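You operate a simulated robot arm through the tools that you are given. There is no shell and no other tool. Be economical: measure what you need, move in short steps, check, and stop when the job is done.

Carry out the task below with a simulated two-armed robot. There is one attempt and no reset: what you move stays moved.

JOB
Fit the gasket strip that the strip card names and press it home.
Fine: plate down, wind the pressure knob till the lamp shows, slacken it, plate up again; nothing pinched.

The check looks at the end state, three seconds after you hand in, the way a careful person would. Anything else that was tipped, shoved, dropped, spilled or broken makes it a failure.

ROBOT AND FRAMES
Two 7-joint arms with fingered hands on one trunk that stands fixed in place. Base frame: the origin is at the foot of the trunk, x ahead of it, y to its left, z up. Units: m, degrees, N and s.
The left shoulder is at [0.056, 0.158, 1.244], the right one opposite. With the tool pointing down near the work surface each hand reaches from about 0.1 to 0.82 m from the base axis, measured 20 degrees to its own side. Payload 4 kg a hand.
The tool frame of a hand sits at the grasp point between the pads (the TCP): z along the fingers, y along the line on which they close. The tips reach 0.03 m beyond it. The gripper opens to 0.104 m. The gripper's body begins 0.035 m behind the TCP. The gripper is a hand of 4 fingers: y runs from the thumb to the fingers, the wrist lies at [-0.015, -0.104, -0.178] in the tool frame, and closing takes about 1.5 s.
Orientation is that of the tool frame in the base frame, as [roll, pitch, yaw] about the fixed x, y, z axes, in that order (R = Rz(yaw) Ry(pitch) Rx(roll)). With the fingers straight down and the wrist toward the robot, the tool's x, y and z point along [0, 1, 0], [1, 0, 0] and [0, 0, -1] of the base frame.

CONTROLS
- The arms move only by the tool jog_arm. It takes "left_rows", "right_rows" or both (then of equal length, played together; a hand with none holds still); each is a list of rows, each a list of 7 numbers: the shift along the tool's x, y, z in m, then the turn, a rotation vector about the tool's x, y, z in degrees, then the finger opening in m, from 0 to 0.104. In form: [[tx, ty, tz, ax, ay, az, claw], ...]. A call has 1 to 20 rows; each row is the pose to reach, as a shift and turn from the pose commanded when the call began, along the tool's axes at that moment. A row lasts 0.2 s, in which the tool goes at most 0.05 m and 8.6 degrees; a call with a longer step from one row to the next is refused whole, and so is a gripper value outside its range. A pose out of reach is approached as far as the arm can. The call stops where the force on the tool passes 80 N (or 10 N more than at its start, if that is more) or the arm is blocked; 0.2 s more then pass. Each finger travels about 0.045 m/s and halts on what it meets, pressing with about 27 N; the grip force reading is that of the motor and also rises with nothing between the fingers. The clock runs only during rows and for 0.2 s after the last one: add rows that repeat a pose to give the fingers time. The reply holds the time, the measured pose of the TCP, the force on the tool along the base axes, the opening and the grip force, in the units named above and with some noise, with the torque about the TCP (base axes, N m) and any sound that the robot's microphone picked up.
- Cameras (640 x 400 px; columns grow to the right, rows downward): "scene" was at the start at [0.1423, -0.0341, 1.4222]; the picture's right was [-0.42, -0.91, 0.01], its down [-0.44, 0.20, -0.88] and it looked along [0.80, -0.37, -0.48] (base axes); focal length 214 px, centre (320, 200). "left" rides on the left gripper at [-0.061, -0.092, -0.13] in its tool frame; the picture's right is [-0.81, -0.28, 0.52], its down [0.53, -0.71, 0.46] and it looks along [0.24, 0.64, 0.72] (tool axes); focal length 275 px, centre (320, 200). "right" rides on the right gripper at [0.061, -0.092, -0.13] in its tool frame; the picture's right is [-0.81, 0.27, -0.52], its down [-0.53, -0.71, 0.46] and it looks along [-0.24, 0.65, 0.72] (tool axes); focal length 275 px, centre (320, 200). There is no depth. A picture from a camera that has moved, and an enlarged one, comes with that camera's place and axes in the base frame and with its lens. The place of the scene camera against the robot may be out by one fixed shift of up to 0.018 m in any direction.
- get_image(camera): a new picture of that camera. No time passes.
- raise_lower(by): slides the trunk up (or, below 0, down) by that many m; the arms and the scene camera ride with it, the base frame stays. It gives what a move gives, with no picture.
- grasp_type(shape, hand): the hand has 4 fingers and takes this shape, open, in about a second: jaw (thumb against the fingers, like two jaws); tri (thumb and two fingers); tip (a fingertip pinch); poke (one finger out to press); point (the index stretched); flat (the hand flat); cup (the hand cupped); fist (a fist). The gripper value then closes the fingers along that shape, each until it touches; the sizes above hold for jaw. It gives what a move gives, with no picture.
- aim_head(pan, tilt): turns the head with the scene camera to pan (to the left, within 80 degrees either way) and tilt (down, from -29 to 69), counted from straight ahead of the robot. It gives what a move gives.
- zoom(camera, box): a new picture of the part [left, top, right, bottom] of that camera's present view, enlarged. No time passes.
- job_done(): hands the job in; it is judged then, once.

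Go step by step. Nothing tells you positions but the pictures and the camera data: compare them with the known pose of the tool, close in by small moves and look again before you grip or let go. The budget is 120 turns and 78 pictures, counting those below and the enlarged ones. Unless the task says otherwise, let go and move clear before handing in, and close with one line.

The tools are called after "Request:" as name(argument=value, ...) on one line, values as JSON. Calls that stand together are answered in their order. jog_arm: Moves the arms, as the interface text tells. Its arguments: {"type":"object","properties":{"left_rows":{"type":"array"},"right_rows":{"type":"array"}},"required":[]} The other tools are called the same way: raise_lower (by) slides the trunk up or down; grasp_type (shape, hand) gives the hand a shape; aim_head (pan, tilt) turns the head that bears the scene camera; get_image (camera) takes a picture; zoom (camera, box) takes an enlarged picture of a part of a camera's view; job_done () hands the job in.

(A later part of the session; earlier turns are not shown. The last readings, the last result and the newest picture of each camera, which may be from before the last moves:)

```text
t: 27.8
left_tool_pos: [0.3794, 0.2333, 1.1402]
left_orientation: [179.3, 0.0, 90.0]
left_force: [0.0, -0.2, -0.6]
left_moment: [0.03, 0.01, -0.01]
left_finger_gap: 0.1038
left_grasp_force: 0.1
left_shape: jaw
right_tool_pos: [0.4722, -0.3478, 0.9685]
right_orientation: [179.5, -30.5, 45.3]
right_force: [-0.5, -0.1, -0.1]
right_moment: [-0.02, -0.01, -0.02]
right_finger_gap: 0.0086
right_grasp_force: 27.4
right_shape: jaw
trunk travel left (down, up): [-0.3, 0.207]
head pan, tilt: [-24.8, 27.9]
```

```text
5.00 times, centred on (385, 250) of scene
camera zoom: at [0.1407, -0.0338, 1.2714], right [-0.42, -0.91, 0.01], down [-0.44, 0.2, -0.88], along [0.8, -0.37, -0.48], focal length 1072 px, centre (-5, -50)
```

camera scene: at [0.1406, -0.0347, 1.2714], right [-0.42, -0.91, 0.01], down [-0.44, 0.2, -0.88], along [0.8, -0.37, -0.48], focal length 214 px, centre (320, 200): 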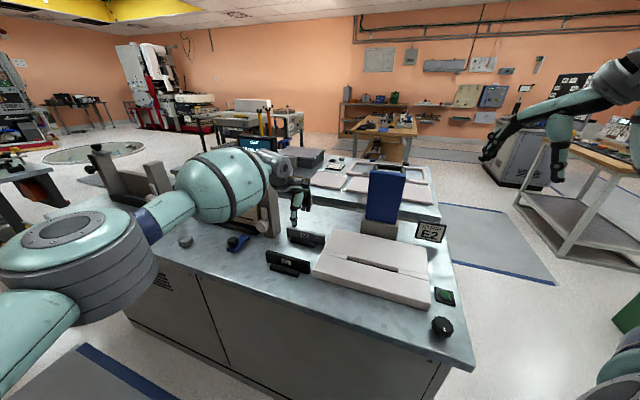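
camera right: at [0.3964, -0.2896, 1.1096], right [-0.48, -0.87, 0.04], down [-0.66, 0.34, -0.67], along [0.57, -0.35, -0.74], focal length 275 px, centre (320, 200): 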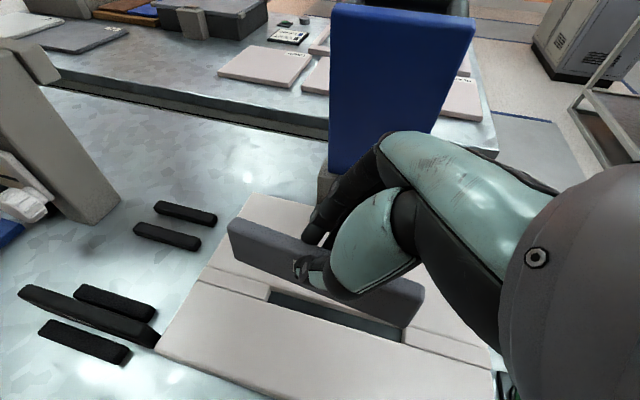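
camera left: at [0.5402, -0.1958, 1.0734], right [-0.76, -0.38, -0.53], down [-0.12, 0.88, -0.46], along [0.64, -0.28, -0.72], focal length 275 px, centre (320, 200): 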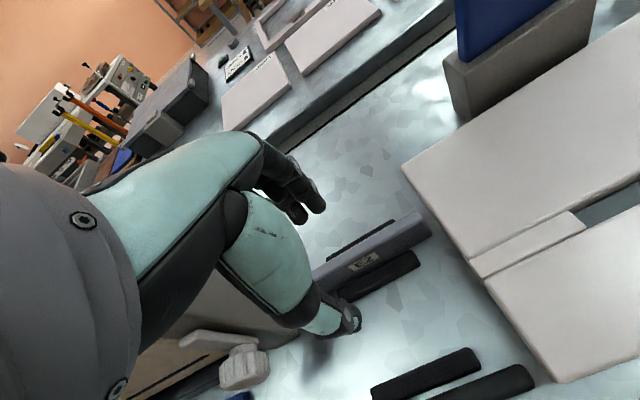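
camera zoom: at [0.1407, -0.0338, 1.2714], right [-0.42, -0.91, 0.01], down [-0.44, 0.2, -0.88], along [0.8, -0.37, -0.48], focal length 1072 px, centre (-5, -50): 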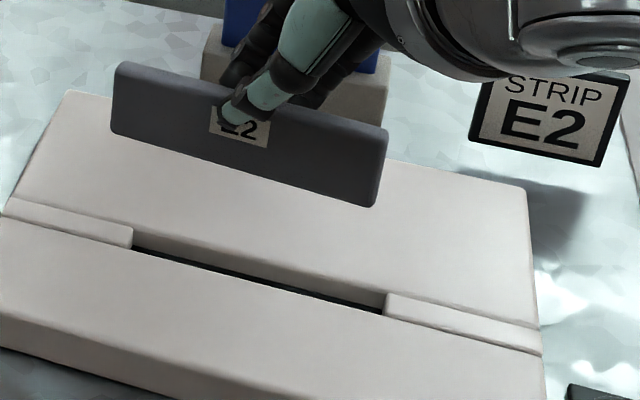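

E2 is over the slot, but it sits about 5° off in yaw and about 16 mm too far to the left along the slot. I'll correct both while lowering to about 2 cm above the block.

Request:
jog_arm(right_rows=[[-0.012, 0.001, 0.01, 0.8, 0, -1.4, 0.0], [-0.024, 0.0015, 0.02, 1.7, 0, -2.9, 0.0], [-0.0366, 0.0017, 0.0307, 2.54, 0.04, -4.31, 0.0], [-0.0366, 0.0017, 0.0307, 2.54, 0.04, -4.31, 0.0]])

Request:
zoom(camera="right", box=[200, 200, 460, 363])

Request:
zoom(camera="scene", box=[340, 210, 430, 290])

```text
t: 28.8
left_tool_pos: [0.3787, 0.2321, 1.1413]
left_orientation: [179.3, -0.1, 90.1]
left_force: [-0.7, -0.4, 0.4]
left_moment: [0.01, 0.01, 0.0]
left_finger_gap: 0.1038
left_grasp_force: 0.2
left_shape: jaw
right_tool_pos: [0.4673, -0.3593, 0.9226]
right_orientation: [179.5, -30.4, 50.0]
right_force: [0.4, -1.1, -0.9]
right_moment: [-0.03, 0.0, -0.03]
right_finger_gap: 0.0085
right_grasp_force: 26.5
right_shape: jaw
trunk travel left (down, up): [-0.3, 0.207]
head pan, tilt: [-24.8, 27.9]
```

```text
2.45 times, centred on (330, 282) of right
camera zoom: at [0.3856, -0.3073, 1.0644], right [-0.41, -0.91, 0.04], down [-0.69, 0.28, -0.67], along [0.6, -0.3, -0.74], focal length 676 px, centre (296, 0)
```

zoom: 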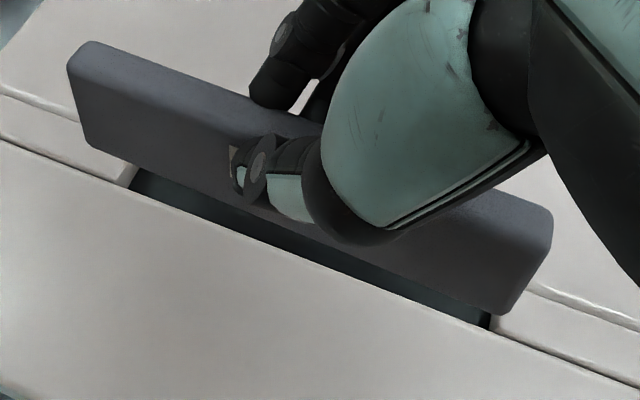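

```text
5.00 times, centred on (385, 250) of scene
camera zoom: at [0.1405, -0.0336, 1.2715], right [-0.42, -0.91, 0.01], down [-0.44, 0.2, -0.88], along [0.8, -0.37, -0.48], focal length 1072 px, centre (-5, -50)
```

zoom: 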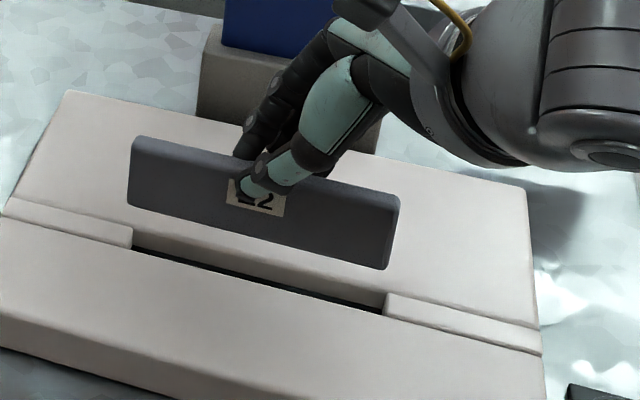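

Request:
jog_arm(right_rows=[[-0.006, 0.003, 0.0055, 0, 0, 0, 0.0], [-0.0114, 0.0056, 0.0107, 0, 0, 0, 0.0], [-0.0114, 0.0056, 0.0107, 0, 0, 0, 0.0]])

Request:
zoom(camera="right", box=[200, 200, 460, 363])

Request:
zoom(camera="scene", box=[340, 210, 430, 290])

```text
t: 29.6
left_tool_pos: [0.3794, 0.2319, 1.1411]
left_orientation: [179.4, -0.1, 90.1]
left_force: [-1.3, 0.1, -0.3]
left_moment: [-0.02, -0.02, -0.01]
left_finger_gap: 0.1039
left_grasp_force: 0.0
left_shape: jaw
right_tool_pos: [0.467, -0.366, 0.9072]
right_orientation: [179.6, -30.5, 50.0]
right_force: [0.6, -0.1, 0.0]
right_moment: [-0.04, -0.02, 0.0]
right_finger_gap: 0.0083
right_grasp_force: 27.2
right_shape: jaw
trunk travel left (down, up): [-0.3, 0.207]
head pan, tilt: [-24.8, 27.9]
```

```text
2.45 times, centred on (330, 282) of right
camera zoom: at [0.3866, -0.3156, 1.0494], right [-0.41, -0.91, 0.04], down [-0.69, 0.28, -0.67], along [0.6, -0.3, -0.74], focal length 676 px, centre (296, 0)
```

zoom: 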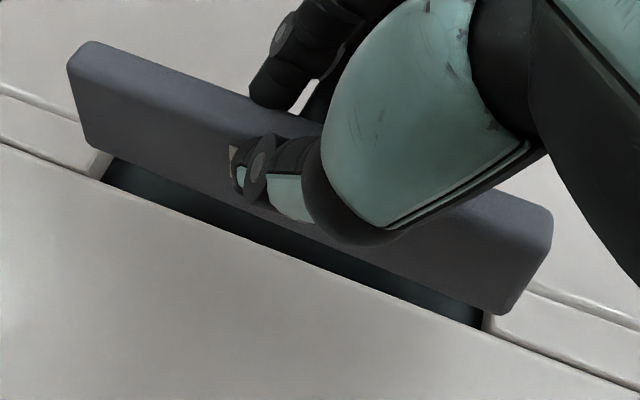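

```text
5.00 times, centred on (385, 250) of scene
camera zoom: at [0.1405, -0.0341, 1.2714], right [-0.42, -0.91, 0.01], down [-0.44, 0.2, -0.88], along [0.8, -0.37, -0.48], focal length 1072 px, centre (-5, -50)
```

zoom: 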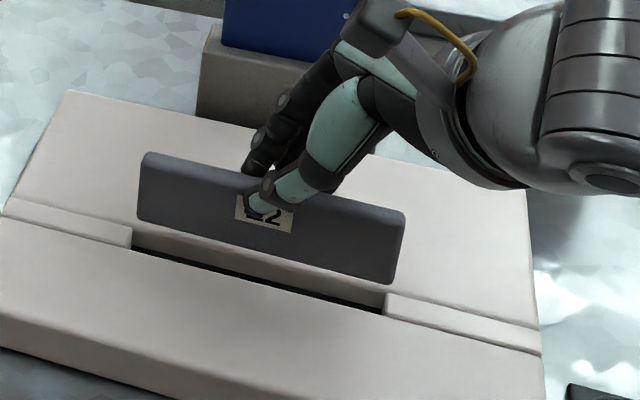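

Request:
jog_arm(right_rows=[[-0.003, 0.0029, 0.005, 0, 0, 0, 0.0], [-0.0063, 0.0029, 0.0103, 0, 0, 0, 0.0], [-0.0063, 0.0029, 0.0103, 0, 0, 0, 0.0]])

Request:
zoom(camera="right", box=[200, 200, 460, 363])

Request:
zoom(camera="scene", box=[340, 210, 430, 290])

```text
t: 30.4
left_tool_pos: [0.3809, 0.2324, 1.142]
left_orientation: [179.3, 0.1, 90.1]
left_force: [-0.5, -0.1, -0.8]
left_moment: [0.01, 0.04, 0.02]
left_finger_gap: 0.104
left_grasp_force: 0.2
left_shape: jaw
right_tool_pos: [0.4688, -0.3678, 0.8955]
right_orientation: [179.5, -30.4, 50.1]
right_force: [-1.3, 0.1, -0.1]
right_moment: [0.01, -0.03, 0.0]
right_finger_gap: 0.0084
right_grasp_force: 26.7
right_shape: jaw
trunk travel left (down, up): [-0.3, 0.207]
head pan, tilt: [-24.8, 27.9]
```

```text
2.45 times, centred on (330, 282) of right
camera zoom: at [0.3882, -0.3175, 1.0376], right [-0.41, -0.91, 0.04], down [-0.69, 0.28, -0.67], along [0.6, -0.3, -0.74], focal length 676 px, centre (296, 0)
```

zoom: 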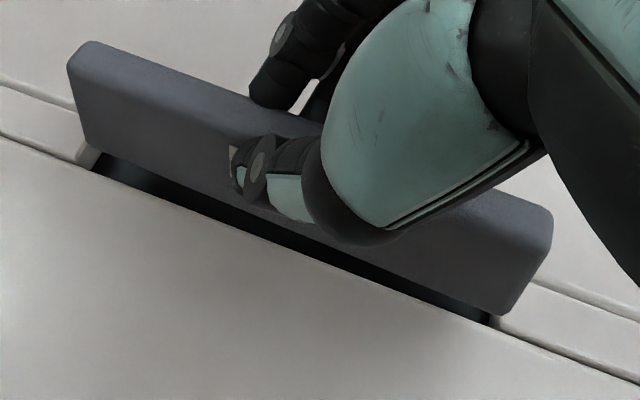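

```text
5.00 times, centred on (385, 250) of scene
camera zoom: at [0.1404, -0.034, 1.2714], right [-0.42, -0.91, 0.01], down [-0.44, 0.2, -0.88], along [0.8, -0.37, -0.48], focal length 1072 px, centre (-5, -50)
```

zoom: 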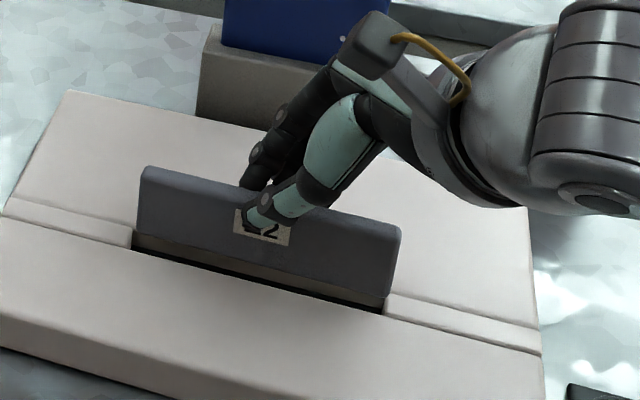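

The strip now lines up with the slot in both views, so I'll lower it straight in and watch the force.

Request:
jog_arm(right_rows=[[-0.0025, 0, 0.0043, 0, 0, 0, 0.0], [-0.0051, 0, 0.0086, 0, 0, 0, 0.0], [-0.0051, 0, 0.0086, 0, 0, 0, 0.0]])

Request:
zoom(camera="scene", box=[340, 210, 430, 290])

```text
t: 31.1
left_tool_pos: [0.3794, 0.2321, 1.1422]
left_orientation: [179.3, 0.0, 90.2]
left_force: [0.3, -0.3, -0.3]
left_moment: [0.04, -0.01, -0.02]
left_finger_gap: 0.1035
left_grasp_force: 0.1
left_shape: jaw
right_tool_pos: [0.4689, -0.3692, 0.8857]
right_orientation: [179.4, -30.4, 50.2]
right_force: [1.3, -0.4, 2.8]
right_moment: [0.01, 0.0, -0.01]
right_finger_gap: 0.0086
right_grasp_force: 26.5
right_shape: jaw
trunk travel left (down, up): [-0.3, 0.207]
head pan, tilt: [-24.8, 27.9]
```

```text
5.00 times, centred on (385, 250) of scene
camera zoom: at [0.1402, -0.0339, 1.2715], right [-0.42, -0.91, 0.01], down [-0.44, 0.2, -0.88], along [0.8, -0.37, -0.48], focal length 1072 px, centre (-5, -50)
```

zoom: 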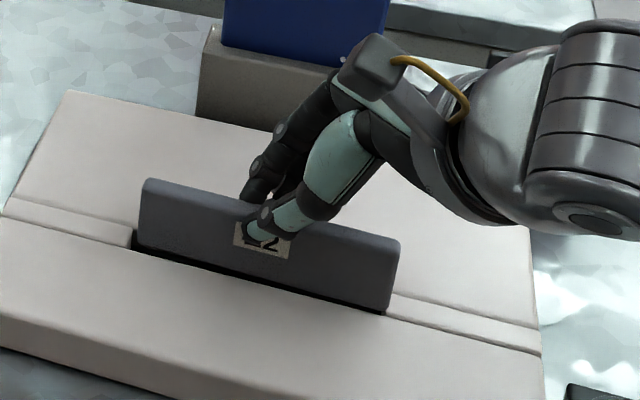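

Light contact (2.8 N); the right end seems to overlap the infill by about 2.5 mm. I'll lift slightly, shift left along the slot and lower again.

Request:
jog_arm(right_rows=[[0.0015, 0, -0.0026, 0, 0, 0, 0.0], [0.0037, 0.0002, -0.0013, 0, 0, 0, 0.0], [0.0021, 0.0002, 0.0013, 0, 0, 0, 0.0], [0.0, 0.0002, 0.0048, 0, 0, 0, 0.0], [-0.002, 0.0002, 0.0082, 0, 0, 0, 0.0], [-0.002, 0.0002, 0.0082, 0, 0, 0, 0.0]])

Request:
zoom(camera="scene", box=[340, 210, 430, 290])

Request:
zoom(camera="right", box=[200, 200, 460, 363])

```text
t: 32.5
left_tool_pos: [0.3805, 0.2321, 1.1406]
left_orientation: [179.4, 0.0, 90.1]
left_force: [0.2, 0.5, 0.0]
left_moment: [0.03, 0.01, -0.01]
left_finger_gap: 0.1036
left_grasp_force: 0.0
left_shape: jaw
right_tool_pos: [0.4684, -0.3679, 0.8782]
right_orientation: [179.5, -30.4, 50.1]
right_force: [4.0, 0.3, 0.8]
right_moment: [-0.09, -0.1, 0.07]
right_finger_gap: 0.0089
right_grasp_force: 27.2
right_shape: jaw
trunk travel left (down, up): [-0.3, 0.207]
head pan, tilt: [-24.8, 27.9]
```

```text
5.00 times, centred on (385, 250) of scene
camera zoom: at [0.1408, -0.0339, 1.2714], right [-0.42, -0.91, 0.01], down [-0.44, 0.2, -0.88], along [0.8, -0.37, -0.48], focal length 1072 px, centre (-5, -50)
```

zoom: 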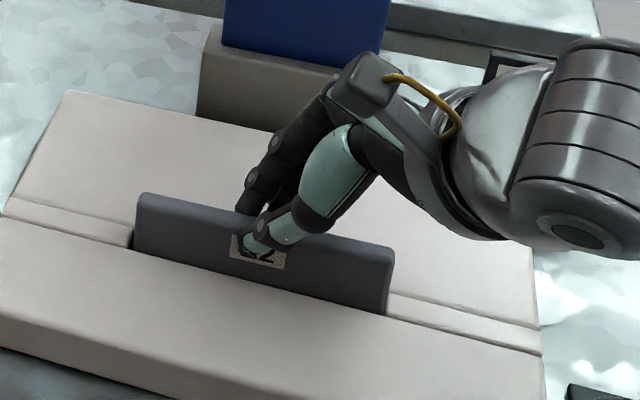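

```text
2.45 times, centred on (330, 282) of right
camera zoom: at [0.3879, -0.3172, 1.0197], right [-0.41, -0.91, 0.04], down [-0.69, 0.28, -0.67], along [0.6, -0.3, -0.74], focal length 676 px, centre (296, 0)
```

zoom: 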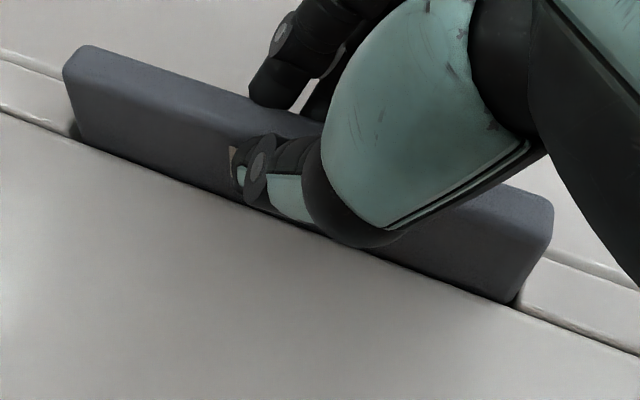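

The strip is entering the slot. I'll lower a bit further.

Request:
jog_arm(right_rows=[[-0.002, 0, 0.0034, 0, 0, 0, 0.0], [-0.0041, 0, 0.0069, 0, 0, 0, 0.0], [-0.0041, 0, 0.0069, 0, 0, 0, 0.0]])

Request:
zoom(camera="scene", box=[340, 210, 430, 290])

```text
t: 33.4
left_tool_pos: [0.3779, 0.234, 1.1413]
left_orientation: [179.2, -0.1, 90.1]
left_force: [-0.3, -0.2, -1.1]
left_moment: [0.01, -0.03, 0.03]
left_finger_gap: 0.1037
left_grasp_force: 0.0
left_shape: jaw
right_tool_pos: [0.4674, -0.3676, 0.8723]
right_orientation: [179.2, -30.6, 50.4]
right_force: [1.4, -0.9, 16.0]
right_moment: [0.06, -0.21, 0.1]
right_finger_gap: 0.0093
right_grasp_force: 26.6
right_shape: jaw
trunk travel left (down, up): [-0.3, 0.207]
head pan, tilt: [-24.8, 27.9]
```

```text
5.00 times, centred on (385, 250) of scene
camera zoom: at [0.139, -0.0331, 1.2717], right [-0.42, -0.91, 0.01], down [-0.44, 0.19, -0.88], along [0.8, -0.37, -0.48], focal length 1072 px, centre (-5, -50)
```

zoom: 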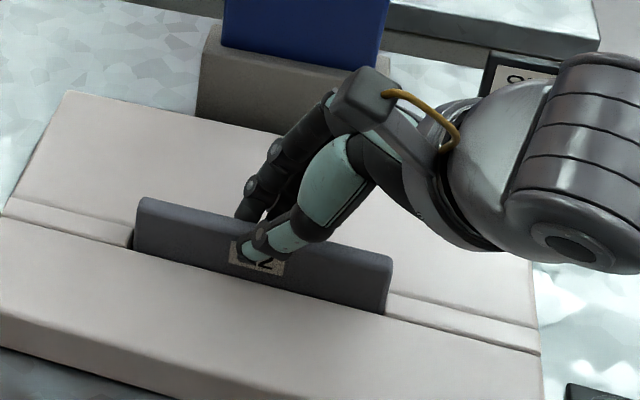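

16 N of upward force: the strip is seated about 12 mm in and starting to slip in the grip, which matches the slot floor or a friction fit. I'll open the fingers gently and back out upward, then check.

Request:
jog_arm(right_rows=[[0, 0, 0, 0, 0, 0, 0.012], [0, 0, 0, 0, 0, 0, 0.025], [0, 0, 0, 0, 0, 0, 0.04], [0, 0, 0, 0, 0, 0, 0.05], [0.0, 0, 0, 0, 0, 0, 0.055], [0.01, 0, -0.017, 0, 0, 0, 0.055], [0.02, 0, -0.034, 0, 0, 0, 0.055], [0.035, 0, -0.06, 0, 0, 0, 0.055], [0.05, 0, -0.086, 0, 0, 0, 0.055], [0.05, 0, -0.086, 0, 0, 0, 0.055]])

Request:
get_image(camera="right")

Request:
zoom(camera="scene", box=[330, 190, 460, 350])

```text
t: 35.5
left_tool_pos: [0.3785, 0.2312, 1.1406]
left_orientation: [179.3, 0.0, 90.1]
left_force: [-0.3, 0.3, -0.5]
left_moment: [0.0, -0.01, 0.01]
left_finger_gap: 0.1038
left_grasp_force: 0.1
left_shape: jaw
right_tool_pos: [0.4658, -0.3695, 0.97]
right_orientation: [179.6, -30.4, 50.2]
right_force: [0.7, -0.3, 0.3]
right_moment: [0.02, 0.01, 0.0]
right_finger_gap: 0.0547
right_grasp_force: 0.0
right_shape: jaw
trunk travel left (down, up): [-0.3, 0.207]
head pan, tilt: [-24.8, 27.9]
```

```text
30 pictures are left
camera right: at [0.3862, -0.3187, 1.1118], right [-0.41, -0.91, 0.04], down [-0.69, 0.28, -0.67], along [0.6, -0.3, -0.74], focal length 275 px, centre (320, 200)
```

right: 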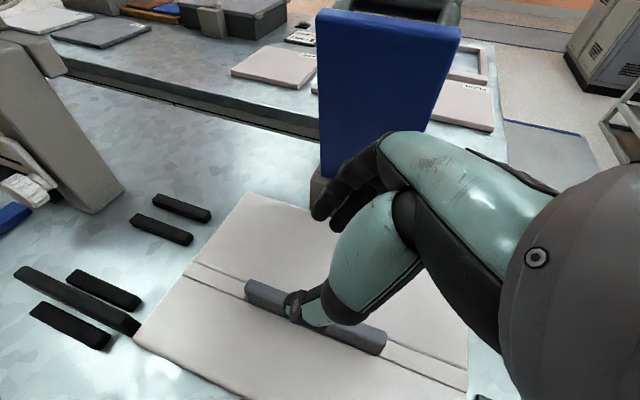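

```text
2.50 times, centred on (395, 270) of scene
camera zoom: at [0.1403, -0.0342, 1.2714], right [-0.42, -0.91, 0.01], down [-0.44, 0.2, -0.88], along [0.8, -0.37, -0.48], focal length 536 px, centre (132, 25)
```

zoom: 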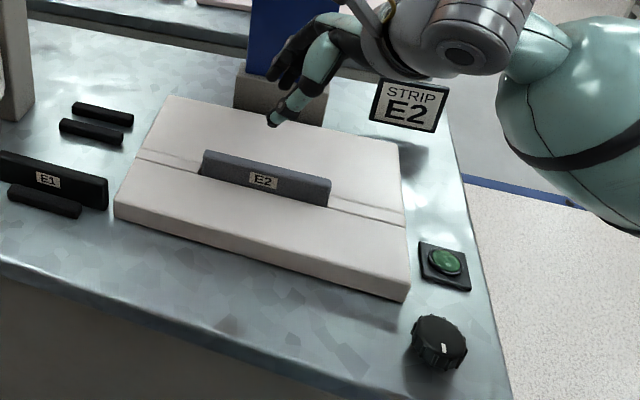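

E2 stands upright in the slot. Next is the press plate: I'll back the right hand off and study the plate, its handle, the lamp and the knob.

Request:
jog_arm(right_rows=[[-0.01, 0.002, -0.035, 0, 0, 0, 0.055], [-0.035, 0.006, -0.07, 0, 0, 0, 0.055], [-0.062, 0.01, -0.1, 0, 0, 0, 0.055], [-0.09, 0.015, -0.13, 0, 0, 0, 0.055], [-0.114, 0.02, -0.1595, 0, 0, 0, 0.055], [-0.114, 0.02, -0.1595, 0, 0, 0, 0.055]])

Request:
get_image(camera="right")

Request:
zoom(camera="scene", box=[340, 150, 460, 300])

```text
t: 37.0
left_tool_pos: [0.3795, 0.2324, 1.1417]
left_orientation: [179.3, 0.0, 90.1]
left_force: [-0.3, 0.2, -0.6]
left_moment: [0.02, 0.0, 0.04]
left_finger_gap: 0.1038
left_grasp_force: 0.0
left_shape: jaw
right_tool_pos: [0.3648, -0.519, 1.0497]
right_orientation: [179.6, -30.5, 50.1]
right_force: [0.1, 0.2, 0.0]
right_moment: [0.0, 0.03, 0.01]
right_finger_gap: 0.0549
right_grasp_force: 0.0
right_shape: jaw
trunk travel left (down, up): [-0.3, 0.207]
head pan, tilt: [-24.8, 27.9]
```

```text
28 pictures are left
camera right: at [0.2841, -0.4689, 1.1907], right [-0.41, -0.91, 0.04], down [-0.69, 0.28, -0.67], along [0.6, -0.3, -0.74], focal length 275 px, centre (320, 200)
```

right: 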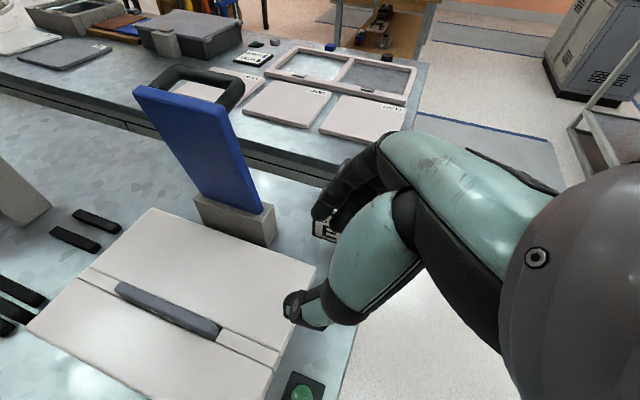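

```text
2.67 times, centred on (400, 225) of scene
camera zoom: at [0.1405, -0.0338, 1.2714], right [-0.42, -0.91, 0.01], down [-0.44, 0.2, -0.88], along [0.8, -0.37, -0.48], focal length 572 px, centre (107, 133)
```

zoom: 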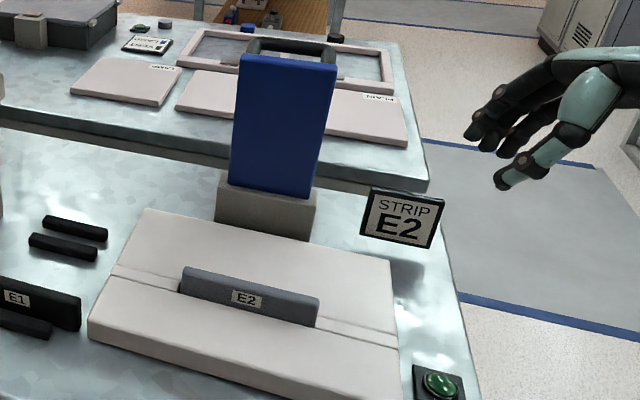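

Request:
zoom(camera="right", box=[100, 40, 320, 260])

Request:
zoom(camera="scene", box=[370, 150, 430, 240])

```text
1.82 times, centred on (210, 150) of right
camera zoom: at [0.2841, -0.4689, 1.1907], right [-0.41, -0.91, 0.04], down [-0.69, 0.28, -0.67], along [0.6, -0.3, -0.74], focal length 500 px, centre (520, 291)
```

zoom: 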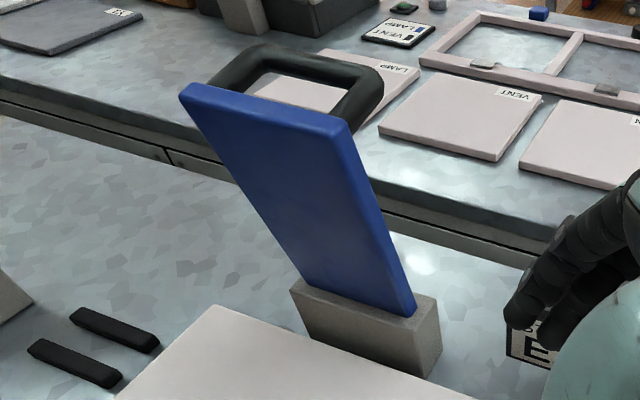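

```text
4.44 times, centred on (400, 195) of scene
camera zoom: at [0.1405, -0.0338, 1.2714], right [-0.42, -0.91, 0.01], down [-0.44, 0.2, -0.88], along [0.8, -0.37, -0.48], focal length 953 px, centre (-36, 222)
```

zoom: 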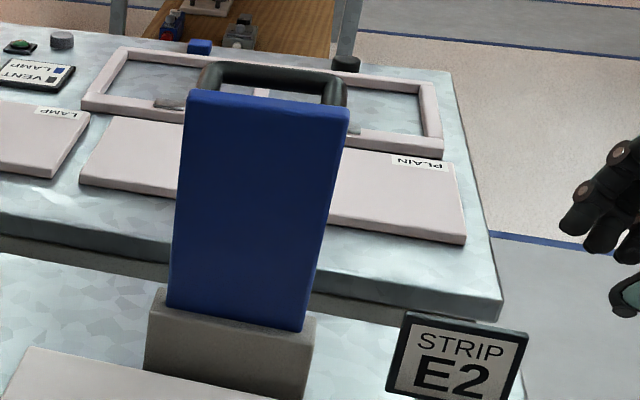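

The plate is hinged at the grey base, with a U-handle on the back of its top edge. The crossbar is near (0.617, -0.486, 1.051). I'll go up and over, and hover above the crossbar so the fingers can straddle it.

Request:
jog_arm(right_rows=[[0.0186, 0, -0.0316, 0, 0, 0, 0.05], [0.0372, 0, -0.0632, 0, 0, 0, 0.045], [0.0558, 0, -0.0948, 0, 0, 0, 0.036], [0.0828, 0.0287, -0.0788, -0.5, 0, 0.8, 0.036], [0.1096, 0.0574, -0.0627, -1, 0, 1.6, 0.036], [0.1366, 0.086, -0.0466, -1.4, 0, 2.4, 0.036], [0.1635, 0.1147, -0.0306, -1.8, 0, 3.2, 0.036], [0.1904, 0.1433, -0.0145, -2.2, 0, 3.8, 0.036], [0.2173, 0.172, 0.0015, -2.53, 0, 4.31, 0.036], [0.2173, 0.172, 0.0015, -2.53, 0, 4.31, 0.036]])

Request:
get_image(camera="right")

Request:
zoom(camera="scene", box=[350, 130, 450, 230])

```text
t: 39.1
left_tool_pos: [0.3785, 0.2317, 1.1408]
left_orientation: [179.3, -0.1, 90.2]
left_force: [0.0, 0.2, 0.2]
left_moment: [0.02, -0.02, 0.01]
left_finger_gap: 0.1038
left_grasp_force: 0.0
left_shape: jaw
right_tool_pos: [0.6186, -0.4857, 1.1605]
right_orientation: [179.6, -30.7, 45.2]
right_force: [0.1, -0.3, 1.3]
right_moment: [0.03, 0.0, 0.0]
right_finger_gap: 0.036
right_grasp_force: 0.0
right_shape: jaw
trunk travel left (down, up): [-0.3, 0.207]
head pan, tilt: [-24.8, 27.9]
```

```text
24 pictures are left
camera right: at [0.541, -0.4291, 1.302], right [-0.49, -0.87, 0.03], down [-0.66, 0.34, -0.67], along [0.57, -0.35, -0.74], focal length 275 px, centre (320, 200)
```

right: 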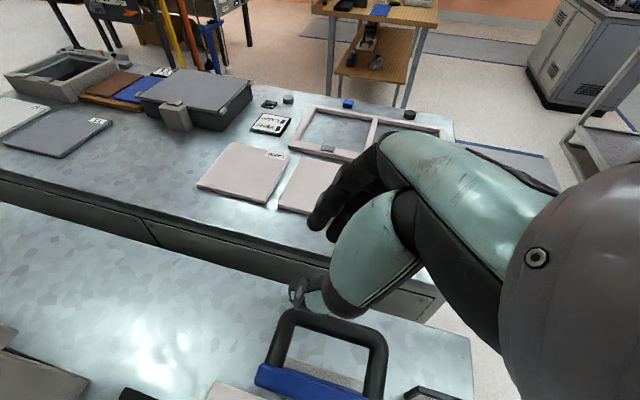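

```text
4.00 times, centred on (400, 180) of scene
camera zoom: at [0.14, -0.0349, 1.2715], right [-0.42, -0.91, 0.0], down [-0.44, 0.2, -0.88], along [0.8, -0.37, -0.48], focal length 858 px, centre (0, 280)
```

zoom: 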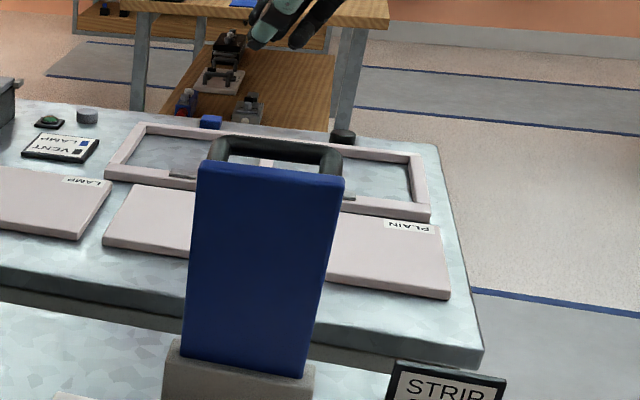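

Request:
jog_arm(right_rows=[[-0.016, -0.003, 0.021, 0, 0, 0, 0.03], [-0.0326, -0.0054, 0.0433, 0, 0, 0, 0.03], [-0.0326, -0.0054, 0.0433, 0, 0, 0, 0.03]])

Request:
zoom(camera="right", box=[220, 160, 440, 400])

Request:
zoom(camera="scene", box=[370, 120, 430, 190])

```text
t: 40.0
left_tool_pos: [0.3791, 0.2331, 1.14]
left_orientation: [179.2, 0.0, 90.1]
left_force: [-0.1, 0.1, 0.8]
left_moment: [0.0, 0.0, 0.03]
left_finger_gap: 0.1036
left_grasp_force: 0.0
left_shape: jaw
right_tool_pos: [0.6113, -0.4863, 1.106]
right_orientation: [179.6, -30.6, 45.2]
right_force: [0.8, 0.6, -0.2]
right_moment: [-0.03, -0.02, 0.0]
right_finger_gap: 0.0304
right_grasp_force: 0.0
right_shape: jaw
trunk travel left (down, up): [-0.3, 0.207]
head pan, tilt: [-24.8, 27.9]
```

```text
1.67 times, centred on (330, 280) of right
camera zoom: at [0.5349, -0.4291, 1.2484], right [-0.49, -0.87, 0.04], down [-0.66, 0.34, -0.67], along [0.57, -0.35, -0.74], focal length 459 px, centre (303, 67)
```

zoom: 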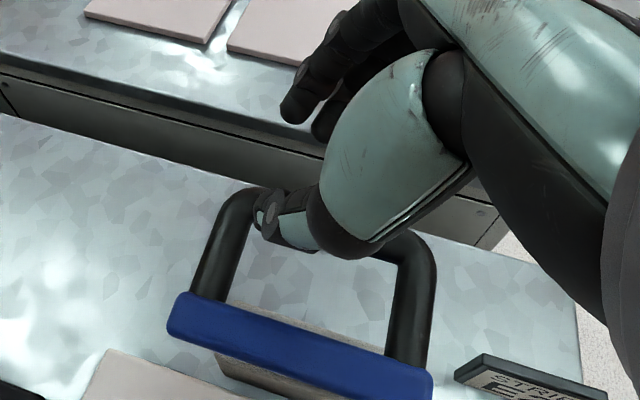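

```text
5.71 times, centred on (400, 155) of scene
camera zoom: at [0.1405, -0.0334, 1.2715], right [-0.42, -0.91, 0.01], down [-0.44, 0.2, -0.88], along [0.8, -0.37, -0.48], focal length 1226 px, centre (-137, 457)
```

zoom: 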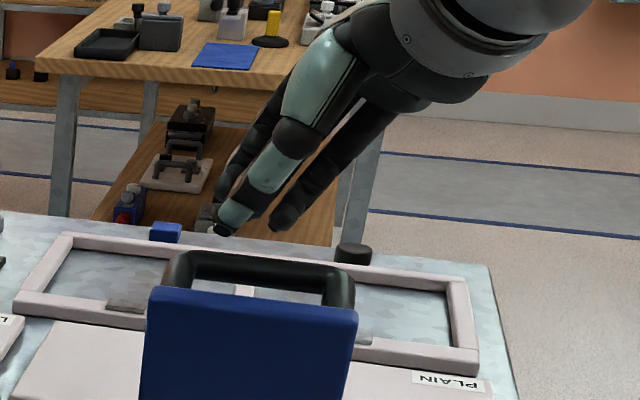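

Request:
jog_arm(right_rows=[[-0.006, 0.0016, -0.003, 0, 0, 0, 0.034], [-0.018, 0.0016, 0.013, 0, 0, 0, 0.034], [-0.027, 0.0016, 0.027, 0, 0, 0, 0.034], [-0.0357, 0.0016, 0.0405, 0, 0, 0, 0.034], [-0.0357, 0.0016, 0.0405, 0, 0, 0, 0.034]])

Request:
zoom(camera="right", box=[220, 160, 440, 400])

```text
t: 41.1
left_tool_pos: [0.3789, 0.233, 1.1422]
left_orientation: [179.3, 0.1, 90.1]
left_force: [0.1, -0.2, -0.4]
left_moment: [-0.02, 0.03, -0.03]
left_finger_gap: 0.1038
left_grasp_force: 0.0
left_shape: jaw
right_tool_pos: [0.6047, -0.4948, 1.0526]
right_orientation: [179.6, -30.6, 45.2]
right_force: [0.3, 0.2, 1.0]
right_moment: [0.0, -0.01, -0.01]
right_finger_gap: 0.0341
right_grasp_force: 0.0
right_shape: jaw
trunk travel left (down, up): [-0.3, 0.207]
head pan, tilt: [-24.8, 27.9]
```

```text
1.67 times, centred on (330, 280) of right
camera zoom: at [0.5283, -0.4375, 1.1948], right [-0.49, -0.87, 0.04], down [-0.66, 0.34, -0.67], along [0.57, -0.35, -0.74], focal length 459 px, centre (303, 67)
```

zoom: 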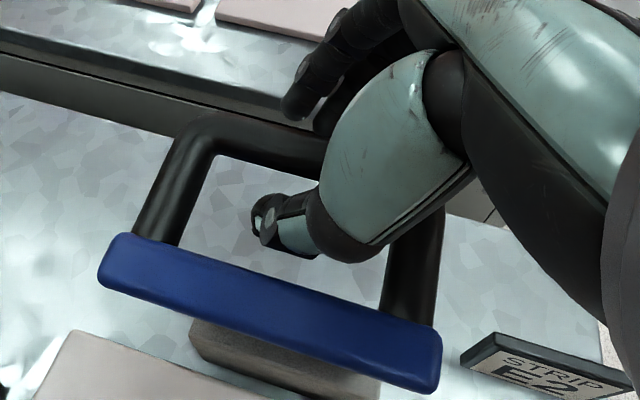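

The thumb is inside the handle loop and the fingers are behind the crossbar. I'll draw the plate forward and down along its arc to about 60°, with the bar free to turn in the finger cage.

Request:
jog_arm(right_rows=[[0.0041, 0, -0.0069, 0, 0, 0, 0.034], [0.0063, -0.0239, -0.0107, 0, 0, 0, 0.034], [0.0069, -0.0481, -0.0116, 0, 0, 0, 0.034], [0.0059, -0.0723, -0.0099, 0, 0, 0, 0.034], [0.0033, -0.096, -0.0055, 0, 0, 0, 0.034], [-0.0009, -0.1189, 0.0015, 0, 0, 0, 0.034], [-0.0066, -0.1405, 0.0111, 0, 0, 0, 0.034], [-0.0136, -0.1604, 0.023, 0, 0, 0, 0.034], [-0.0219, -0.1784, 0.037, 0, 0, 0, 0.034], [-0.0219, -0.1784, 0.037, 0, 0, 0, 0.034]])

Request:
get_image(camera="scene")

Request:
get_image(camera="right")

```text
t: 43.4
left_tool_pos: [0.3792, 0.233, 1.1412]
left_orientation: [179.4, 0.1, 90.1]
left_force: [0.2, -0.8, 0.9]
left_moment: [-0.03, -0.03, -0.04]
left_finger_gap: 0.1039
left_grasp_force: 0.0
left_shape: jaw
right_tool_pos: [0.4789, -0.3657, 1.0057]
right_orientation: [179.6, -30.6, 45.3]
right_force: [0.3, -1.8, -1.0]
right_moment: [-0.02, -0.01, -0.05]
right_finger_gap: 0.0345
right_grasp_force: 0.1
right_shape: jaw
trunk travel left (down, up): [-0.3, 0.207]
head pan, tilt: [-24.8, 27.9]
```

```text
19 pictures are left
camera scene: at [0.1405, -0.0342, 1.2714], right [-0.42, -0.91, 0.01], down [-0.44, 0.2, -0.88], along [0.8, -0.37, -0.48], focal length 214 px, centre (320, 200)
```

scene: 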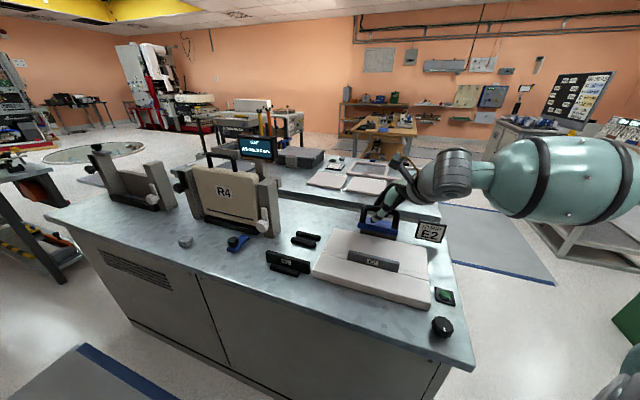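

```text
18 pictures are left
camera right: at [0.4034, -0.309, 1.1487], right [-0.48, -0.87, 0.04], down [-0.66, 0.34, -0.67], along [0.57, -0.35, -0.74], focal length 275 px, centre (320, 200)
```

right: 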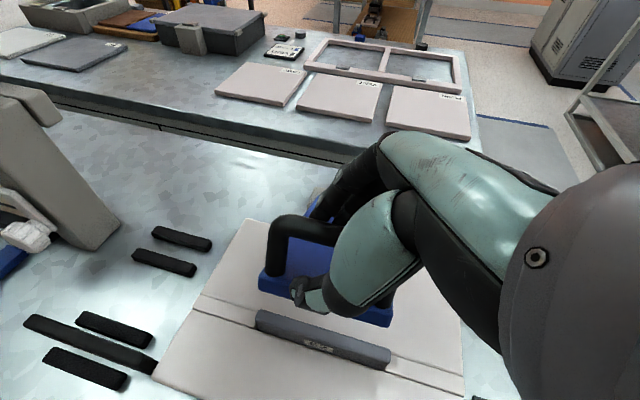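

Request:
jog_arm(right_rows=[[-0.0047, -0.008, 0.0079, 0, 0, 0, 0.034], [-0.0094, -0.0157, 0.0159, 0, 0, 0, 0.034], [-0.0146, -0.0225, 0.0247, 0, 0, 0, 0.034], [-0.0198, -0.0288, 0.0335, 0, 0, 0, 0.034], [-0.0255, -0.0342, 0.043, 0, 0, 0, 0.034], [-0.031, -0.0392, 0.0524, 0, 0, 0, 0.034], [-0.031, -0.0392, 0.0524, 0, 0, 0, 0.034]])

Request:
get_image(camera="right")

Request:
zoom(camera="scene", box=[310, 180, 460, 350])

```text
t: 45.0
left_tool_pos: [0.3792, 0.2326, 1.1424]
left_orientation: [179.3, -0.1, 90.1]
left_force: [-0.8, -0.4, -0.5]
left_moment: [-0.01, 0.0, 0.0]
left_finger_gap: 0.1037
left_grasp_force: 0.0
left_shape: jaw
right_tool_pos: [0.453, -0.338, 0.9455]
right_orientation: [179.7, -30.6, 45.2]
right_force: [1.3, -2.1, -0.5]
right_moment: [-0.02, 0.02, -0.09]
right_finger_gap: 0.0348
right_grasp_force: 0.1
right_shape: jaw
trunk travel left (down, up): [-0.3, 0.207]
head pan, tilt: [-24.8, 27.9]
```

```text
17 pictures are left
camera right: at [0.3769, -0.281, 1.0874], right [-0.48, -0.87, 0.03], down [-0.66, 0.34, -0.67], along [0.57, -0.35, -0.74], focal length 275 px, centre (320, 200)
```

right: 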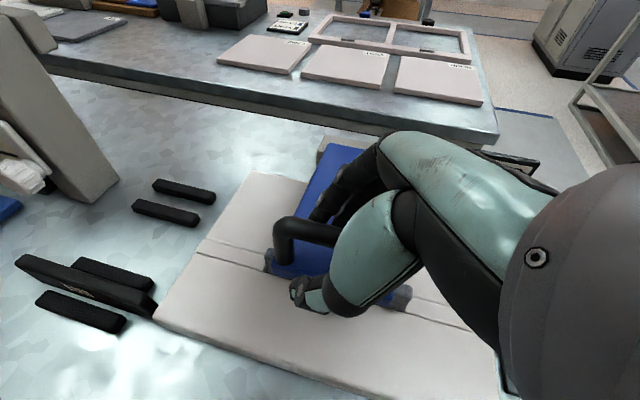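

```text
2.35 times, centred on (385, 265) of scene
camera zoom: at [0.1406, -0.0345, 1.2714], right [-0.42, -0.91, 0.01], down [-0.44, 0.2, -0.88], along [0.8, -0.37, -0.48], focal length 505 px, centre (167, 47)
```

zoom: 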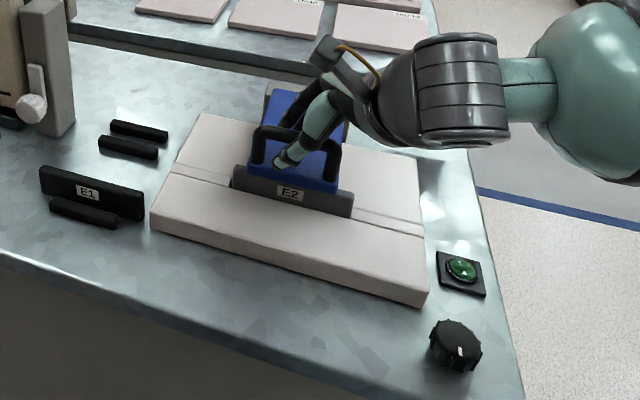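

Request:
jog_arm(right_rows=[[-0.0026, -0.002, 0.0043, 0, 0, 0, 0.034], [-0.0051, -0.004, 0.0086, 0, 0, 0, 0.034], [-0.0077, -0.0058, 0.0129, 0, 0, 0, 0.034], [-0.0102, -0.0074, 0.0172, 0, 0, 0, 0.034], [-0.0102, -0.0074, 0.0172, 0, 0, 0, 0.034]])

Request:
zoom(camera="scene", box=[340, 200, 430, 290])

```text
t: 46.1
left_tool_pos: [0.3798, 0.2312, 1.1418]
left_orientation: [179.3, 0.1, 90.1]
left_force: [-0.3, 0.4, -0.5]
left_moment: [0.03, -0.02, 0.03]
left_finger_gap: 0.1038
left_grasp_force: 0.1
left_shape: jaw
right_tool_pos: [0.4473, -0.3329, 0.9261]
right_orientation: [179.6, -30.6, 45.2]
right_force: [2.2, -2.5, 0.7]
right_moment: [-0.01, -0.02, 0.01]
right_finger_gap: 0.0351
right_grasp_force: 0.2
right_shape: jaw
trunk travel left (down, up): [-0.3, 0.207]
head pan, tilt: [-24.8, 27.9]
```

```text
4.44 times, centred on (385, 245) of scene
camera zoom: at [0.1406, -0.0343, 1.2714], right [-0.42, -0.91, 0.01], down [-0.44, 0.2, -0.88], along [0.8, -0.37, -0.48], focal length 953 px, centre (31, 0)
```

zoom: 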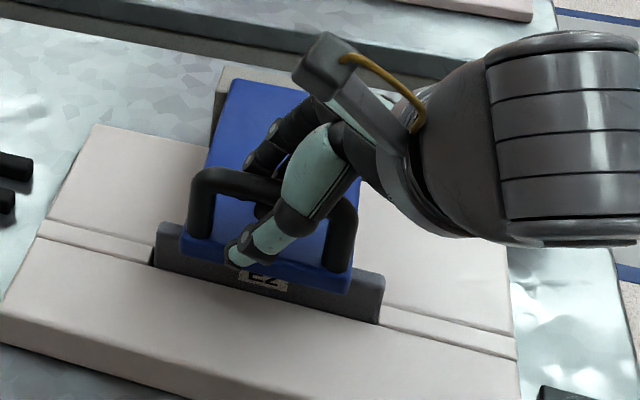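

Request:
jog_arm(right_rows=[[0.0, 0.003, 0, 0, 0, 0, 0.042], [0.01, 0.003, -0.017, 0, 0, 0, 0.042], [0.025, 0.003, -0.043, 0, 0, 0, 0.042], [0.045, 0.003, -0.077, 0, 0, 0, 0.042], [0.045, 0.003, -0.077, 0, 0, 0, 0.042]])

Request:
zoom(camera="scene", box=[340, 200, 460, 350])

Request:
get_image(camera="right")

```text
t: 47.4
left_tool_pos: [0.3786, 0.2323, 1.1401]
left_orientation: [179.3, -0.1, 90.1]
left_force: [0.6, -0.3, 0.0]
left_moment: [-0.01, -0.03, 0.03]
left_finger_gap: 0.1039
left_grasp_force: 0.1
left_shape: jaw
right_tool_pos: [0.4478, -0.3351, 1.0151]
right_orientation: [179.5, -30.5, 45.2]
right_force: [0.3, 0.5, -0.8]
right_moment: [-0.02, -0.03, -0.01]
right_finger_gap: 0.0417
right_grasp_force: 0.0
right_shape: jaw
trunk travel left (down, up): [-0.3, 0.207]
head pan, tilt: [-24.8, 27.9]
```

```text
2.67 times, centred on (400, 275) of scene
camera zoom: at [0.1406, -0.0344, 1.2714], right [-0.42, -0.91, 0.01], down [-0.44, 0.2, -0.88], along [0.8, -0.37, -0.48], focal length 572 px, centre (107, 0)
```

zoom: 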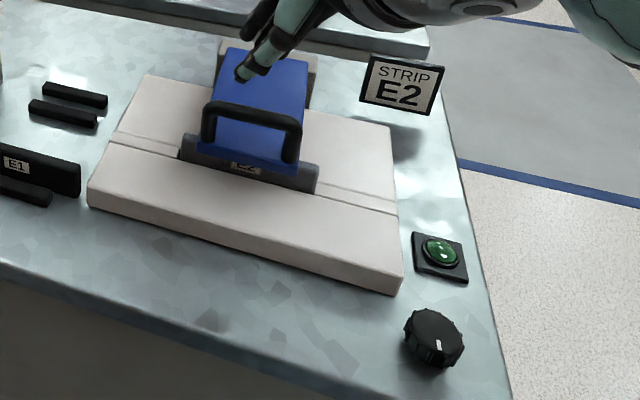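

```text
13 pictures are left
camera right: at [0.372, -0.2781, 1.1582], right [-0.48, -0.87, 0.04], down [-0.66, 0.34, -0.67], along [0.57, -0.35, -0.74], focal length 275 px, centre (320, 200)
```

right: 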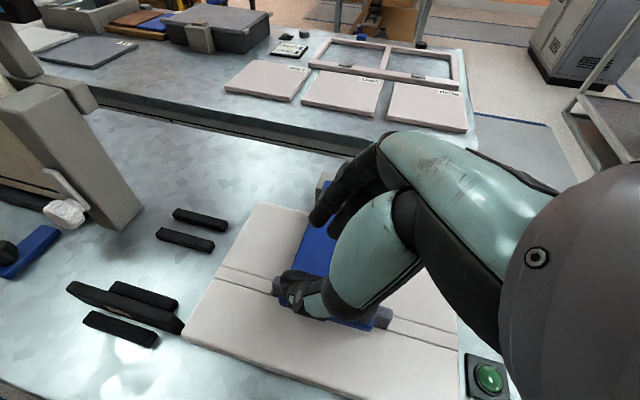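

The plate lies over the strip. I'll close the fingers and press lightly on the handle bar from above to be sure it's all the way down.

Request:
jog_arm(right_rows=[[0, 0, 0, 0, 0, 0, 0.02], [0, 0, 0, 0, 0, 0, 0.0], [0, 0, 0, 0, 0, 0, 0.0], [-0.01, 0, 0.017, 0, 0, 0, 0.0], [-0.02, 0, 0.034, 0, 0, 0, 0.0], [-0.027, 0, 0.0456, 0, 0, 0, 0.0], [-0.031, 0, 0.0525, 0, 0, 0, 0.0], [-0.031, 0, 0.0525, 0, 0, 0, 0.0]])

```text
t: 49.1
left_tool_pos: [0.3793, 0.2332, 1.1416]
left_orientation: [179.3, 0.1, 90.1]
left_force: [-1.0, -1.5, -0.1]
left_moment: [0.0, 0.0, 0.01]
left_finger_gap: 0.1036
left_grasp_force: 0.0
left_shape: jaw
right_tool_pos: [0.4501, -0.3344, 0.9542]
right_orientation: [179.6, -30.7, 45.2]
right_force: [0.6, -0.4, 0.1]
right_moment: [-0.03, -0.03, 0.02]
right_finger_gap: 0.0
right_grasp_force: 26.7
right_shape: jaw
trunk travel left (down, up): [-0.3, 0.207]
head pan, tilt: [-24.8, 27.9]
```

Request:
jog_arm(right_rows=[[-0.002, 0, 0.0034, 0, 0, 0, 0.0], [-0.004, 0, 0.0068, 0, 0, 0, 0.0], [-0.006, 0, 0.0102, 0, 0, 0, 0.0], [-0.006, 0, 0.0102, 0, 0, 0, 0.0]])

```text
t: 50.1
left_tool_pos: [0.3767, 0.2342, 1.1421]
left_orientation: [179.1, 0.1, 90.1]
left_force: [-0.3, -0.2, 0.6]
left_moment: [0.0, 0.02, 0.01]
left_finger_gap: 0.1036
left_grasp_force: 0.1
left_shape: jaw
right_tool_pos: [0.4496, -0.3335, 0.9497]
right_orientation: [178.5, -31.1, 45.8]
right_force: [-1.1, -6.1, 43.9]
right_moment: [-0.72, -0.22, -0.07]
right_finger_gap: 0.0001
right_grasp_force: 26.8
right_shape: jaw
trunk travel left (down, up): [-0.3, 0.207]
head pan, tilt: [-24.8, 27.9]
```

The plate sits firmly on the strip (44 N back at the bar). Now I'll lift off, straighten the hand and move over the knob, near (0.273, -0.386).

Request:
jog_arm(right_rows=[[0.02, 0, -0.034, 0, 0, 0, 0.0], [0.04, 0, -0.065, 0, 0, 0, 0.02], [0.06, 0, -0.1, 0, -7.5, 0, 0.04], [0.06, 0, -0.1, 0, -15, 0, 0.06], [0.06, 0, -0.1, 0, -22.5, 0, 0.08], [0.06, 0, -0.1, 0, -30.5, 0, 0.09], [0.06, 0, -0.1, 0, -30.5, 0, 0.09]])

```text
t: 51.8
left_tool_pos: [0.3787, 0.2313, 1.1415]
left_orientation: [179.3, -0.1, 90.1]
left_force: [0.2, -0.6, 0.4]
left_moment: [0.0, 0.0, -0.02]
left_finger_gap: 0.1037
left_grasp_force: 0.1
left_shape: jaw
right_tool_pos: [0.4467, -0.3375, 1.0597]
right_orientation: [179.6, 0.0, 44.9]
right_force: [-0.1, -0.5, -0.3]
right_moment: [0.0, 0.01, 0.0]
right_finger_gap: 0.09
right_grasp_force: 0.1
right_shape: jaw
trunk travel left (down, up): [-0.3, 0.207]
head pan, tilt: [-24.8, 27.9]
```

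Request:
jog_arm(right_rows=[[-0.0157, -0.0089, 0.0, 0, 0, -7.5, 0.09], [-0.0314, -0.0177, 0.0, 0, 0, -15, 0.09], [-0.0471, -0.0266, 0.0, 0, 0, -22.5, 0.09], [-0.0628, -0.0354, 0.0, 0, 0, -30, 0.09], [-0.0785, -0.0443, 0.01, 0, 0, -37.5, 0.09], [-0.0942, -0.0531, 0.02, 0, 0, -45, 0.09], [-0.11, -0.062, 0.03, 0, 0, -52.5, 0.09], [-0.1256, -0.0708, 0.04, 0, 0, -60, 0.09], [-0.1413, -0.0797, 0.05, 0, 0, -67.5, 0.09], [-0.157, -0.0885, 0.06, 0, 0, -75, 0.09], [-0.157, -0.0885, 0.06, 0, 0, -75, 0.09]])

Request:
get_image(camera="right")

```text
t: 54.1
left_tool_pos: [0.3799, 0.2333, 1.142]
left_orientation: [179.3, 0.0, 90.1]
left_force: [0.5, 0.0, 0.2]
left_moment: [0.03, -0.02, -0.03]
left_finger_gap: 0.1036
left_grasp_force: 0.0
left_shape: jaw
right_tool_pos: [0.2749, -0.384, 0.9992]
right_orientation: [179.7, 0.3, 119.9]
right_force: [0.0, 0.9, 0.0]
right_moment: [-0.01, 0.01, -0.01]
right_finger_gap: 0.0895
right_grasp_force: 0.0
right_shape: jaw
trunk travel left (down, up): [-0.3, 0.207]
head pan, tilt: [-24.8, 27.9]
```

```text
12 pictures are left
camera right: at [0.163, -0.3756, 1.1284], right [0.64, -0.56, 0.52], down [-0.35, -0.82, -0.45], along [0.68, 0.11, -0.72], focal length 275 px, centre (320, 200)
```

right: 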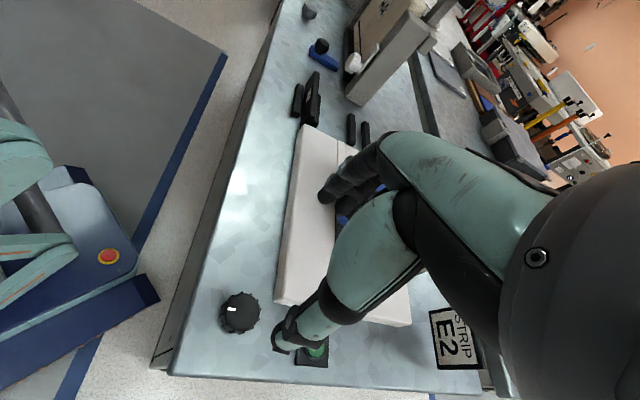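

Request:
jog_arm(right_rows=[[0.001, -0.003, 0.03, 0, 0, 0, 0.09], [0.002, -0.006, 0.06, 0, 0, 0, 0.09], [0.003, -0.0088, 0.095, 0, 0, 0, 0.09], [0.003, -0.0088, 0.095, 0, 0, 0, 0.09]])

Request:
get_image(camera="right")

```text
t: 55.1
left_tool_pos: [0.3791, 0.2318, 1.1402]
left_orientation: [179.2, 0.0, 90.1]
left_force: [0.1, -0.3, -0.5]
left_moment: [0.03, 0.03, -0.01]
left_finger_gap: 0.1036
left_grasp_force: 0.1
left_shape: jaw
right_tool_pos: [0.2658, -0.387, 0.9034]
right_orientation: [179.8, 0.2, 119.9]
right_force: [-0.3, 0.0, -0.5]
right_moment: [0.03, 0.01, 0.05]
right_finger_gap: 0.0901
right_grasp_force: 0.1
right_shape: jaw
trunk travel left (down, up): [-0.3, 0.207]
head pan, tilt: [-24.8, 27.9]
```

```text
11 pictures are left
camera right: at [0.1535, -0.3783, 1.0323], right [0.64, -0.56, 0.52], down [-0.35, -0.82, -0.46], along [0.68, 0.11, -0.72], focal length 275 px, centre (320, 200)
```

right: 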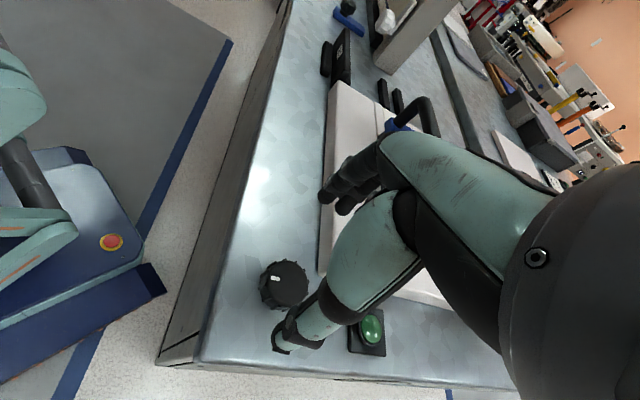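

Request:
jog_arm(right_rows=[[0, 0, 0.02, 0, 0, 0, 0.09], [0, 0, 0.038, 0, 0, 0, 0.09], [0, 0, 0.048, 0, 0, 0, 0.09], [0, 0, 0.055, 0, 0, 0, 0.09], [0, 0, 0.055, 0, 0, 0, 0.09]])

Request:
get_image(camera="right")

```text
t: 56.4
left_tool_pos: [0.378, 0.2323, 1.1411]
left_orientation: [179.3, 0.0, 90.1]
left_force: [0.3, 0.4, 0.3]
left_moment: [0.01, 0.0, 0.02]
left_finger_gap: 0.1038
left_grasp_force: 0.0
left_shape: jaw
right_tool_pos: [0.2662, -0.3883, 0.8497]
right_orientation: [179.8, 0.4, 119.8]
right_force: [-0.7, -0.1, -0.1]
right_moment: [0.03, 0.01, 0.01]
right_finger_gap: 0.0902
right_grasp_force: 0.1
right_shape: jaw
trunk travel left (down, up): [-0.3, 0.207]
head pan, tilt: [-24.8, 27.9]
```

```text
10 pictures are left
camera right: at [0.1537, -0.3776, 0.9778], right [0.64, -0.56, 0.52], down [-0.35, -0.82, -0.45], along [0.68, 0.11, -0.72], focal length 275 px, centre (320, 200)
```

right: 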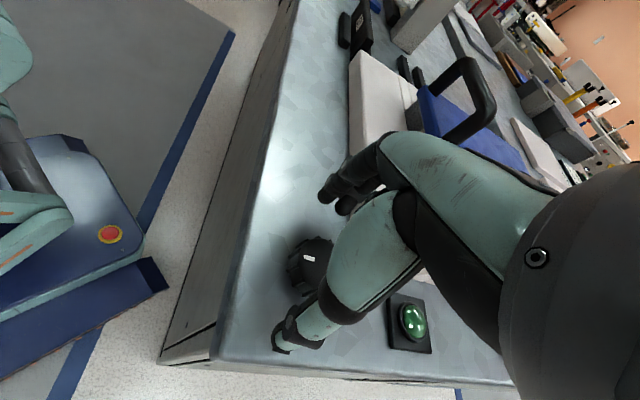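

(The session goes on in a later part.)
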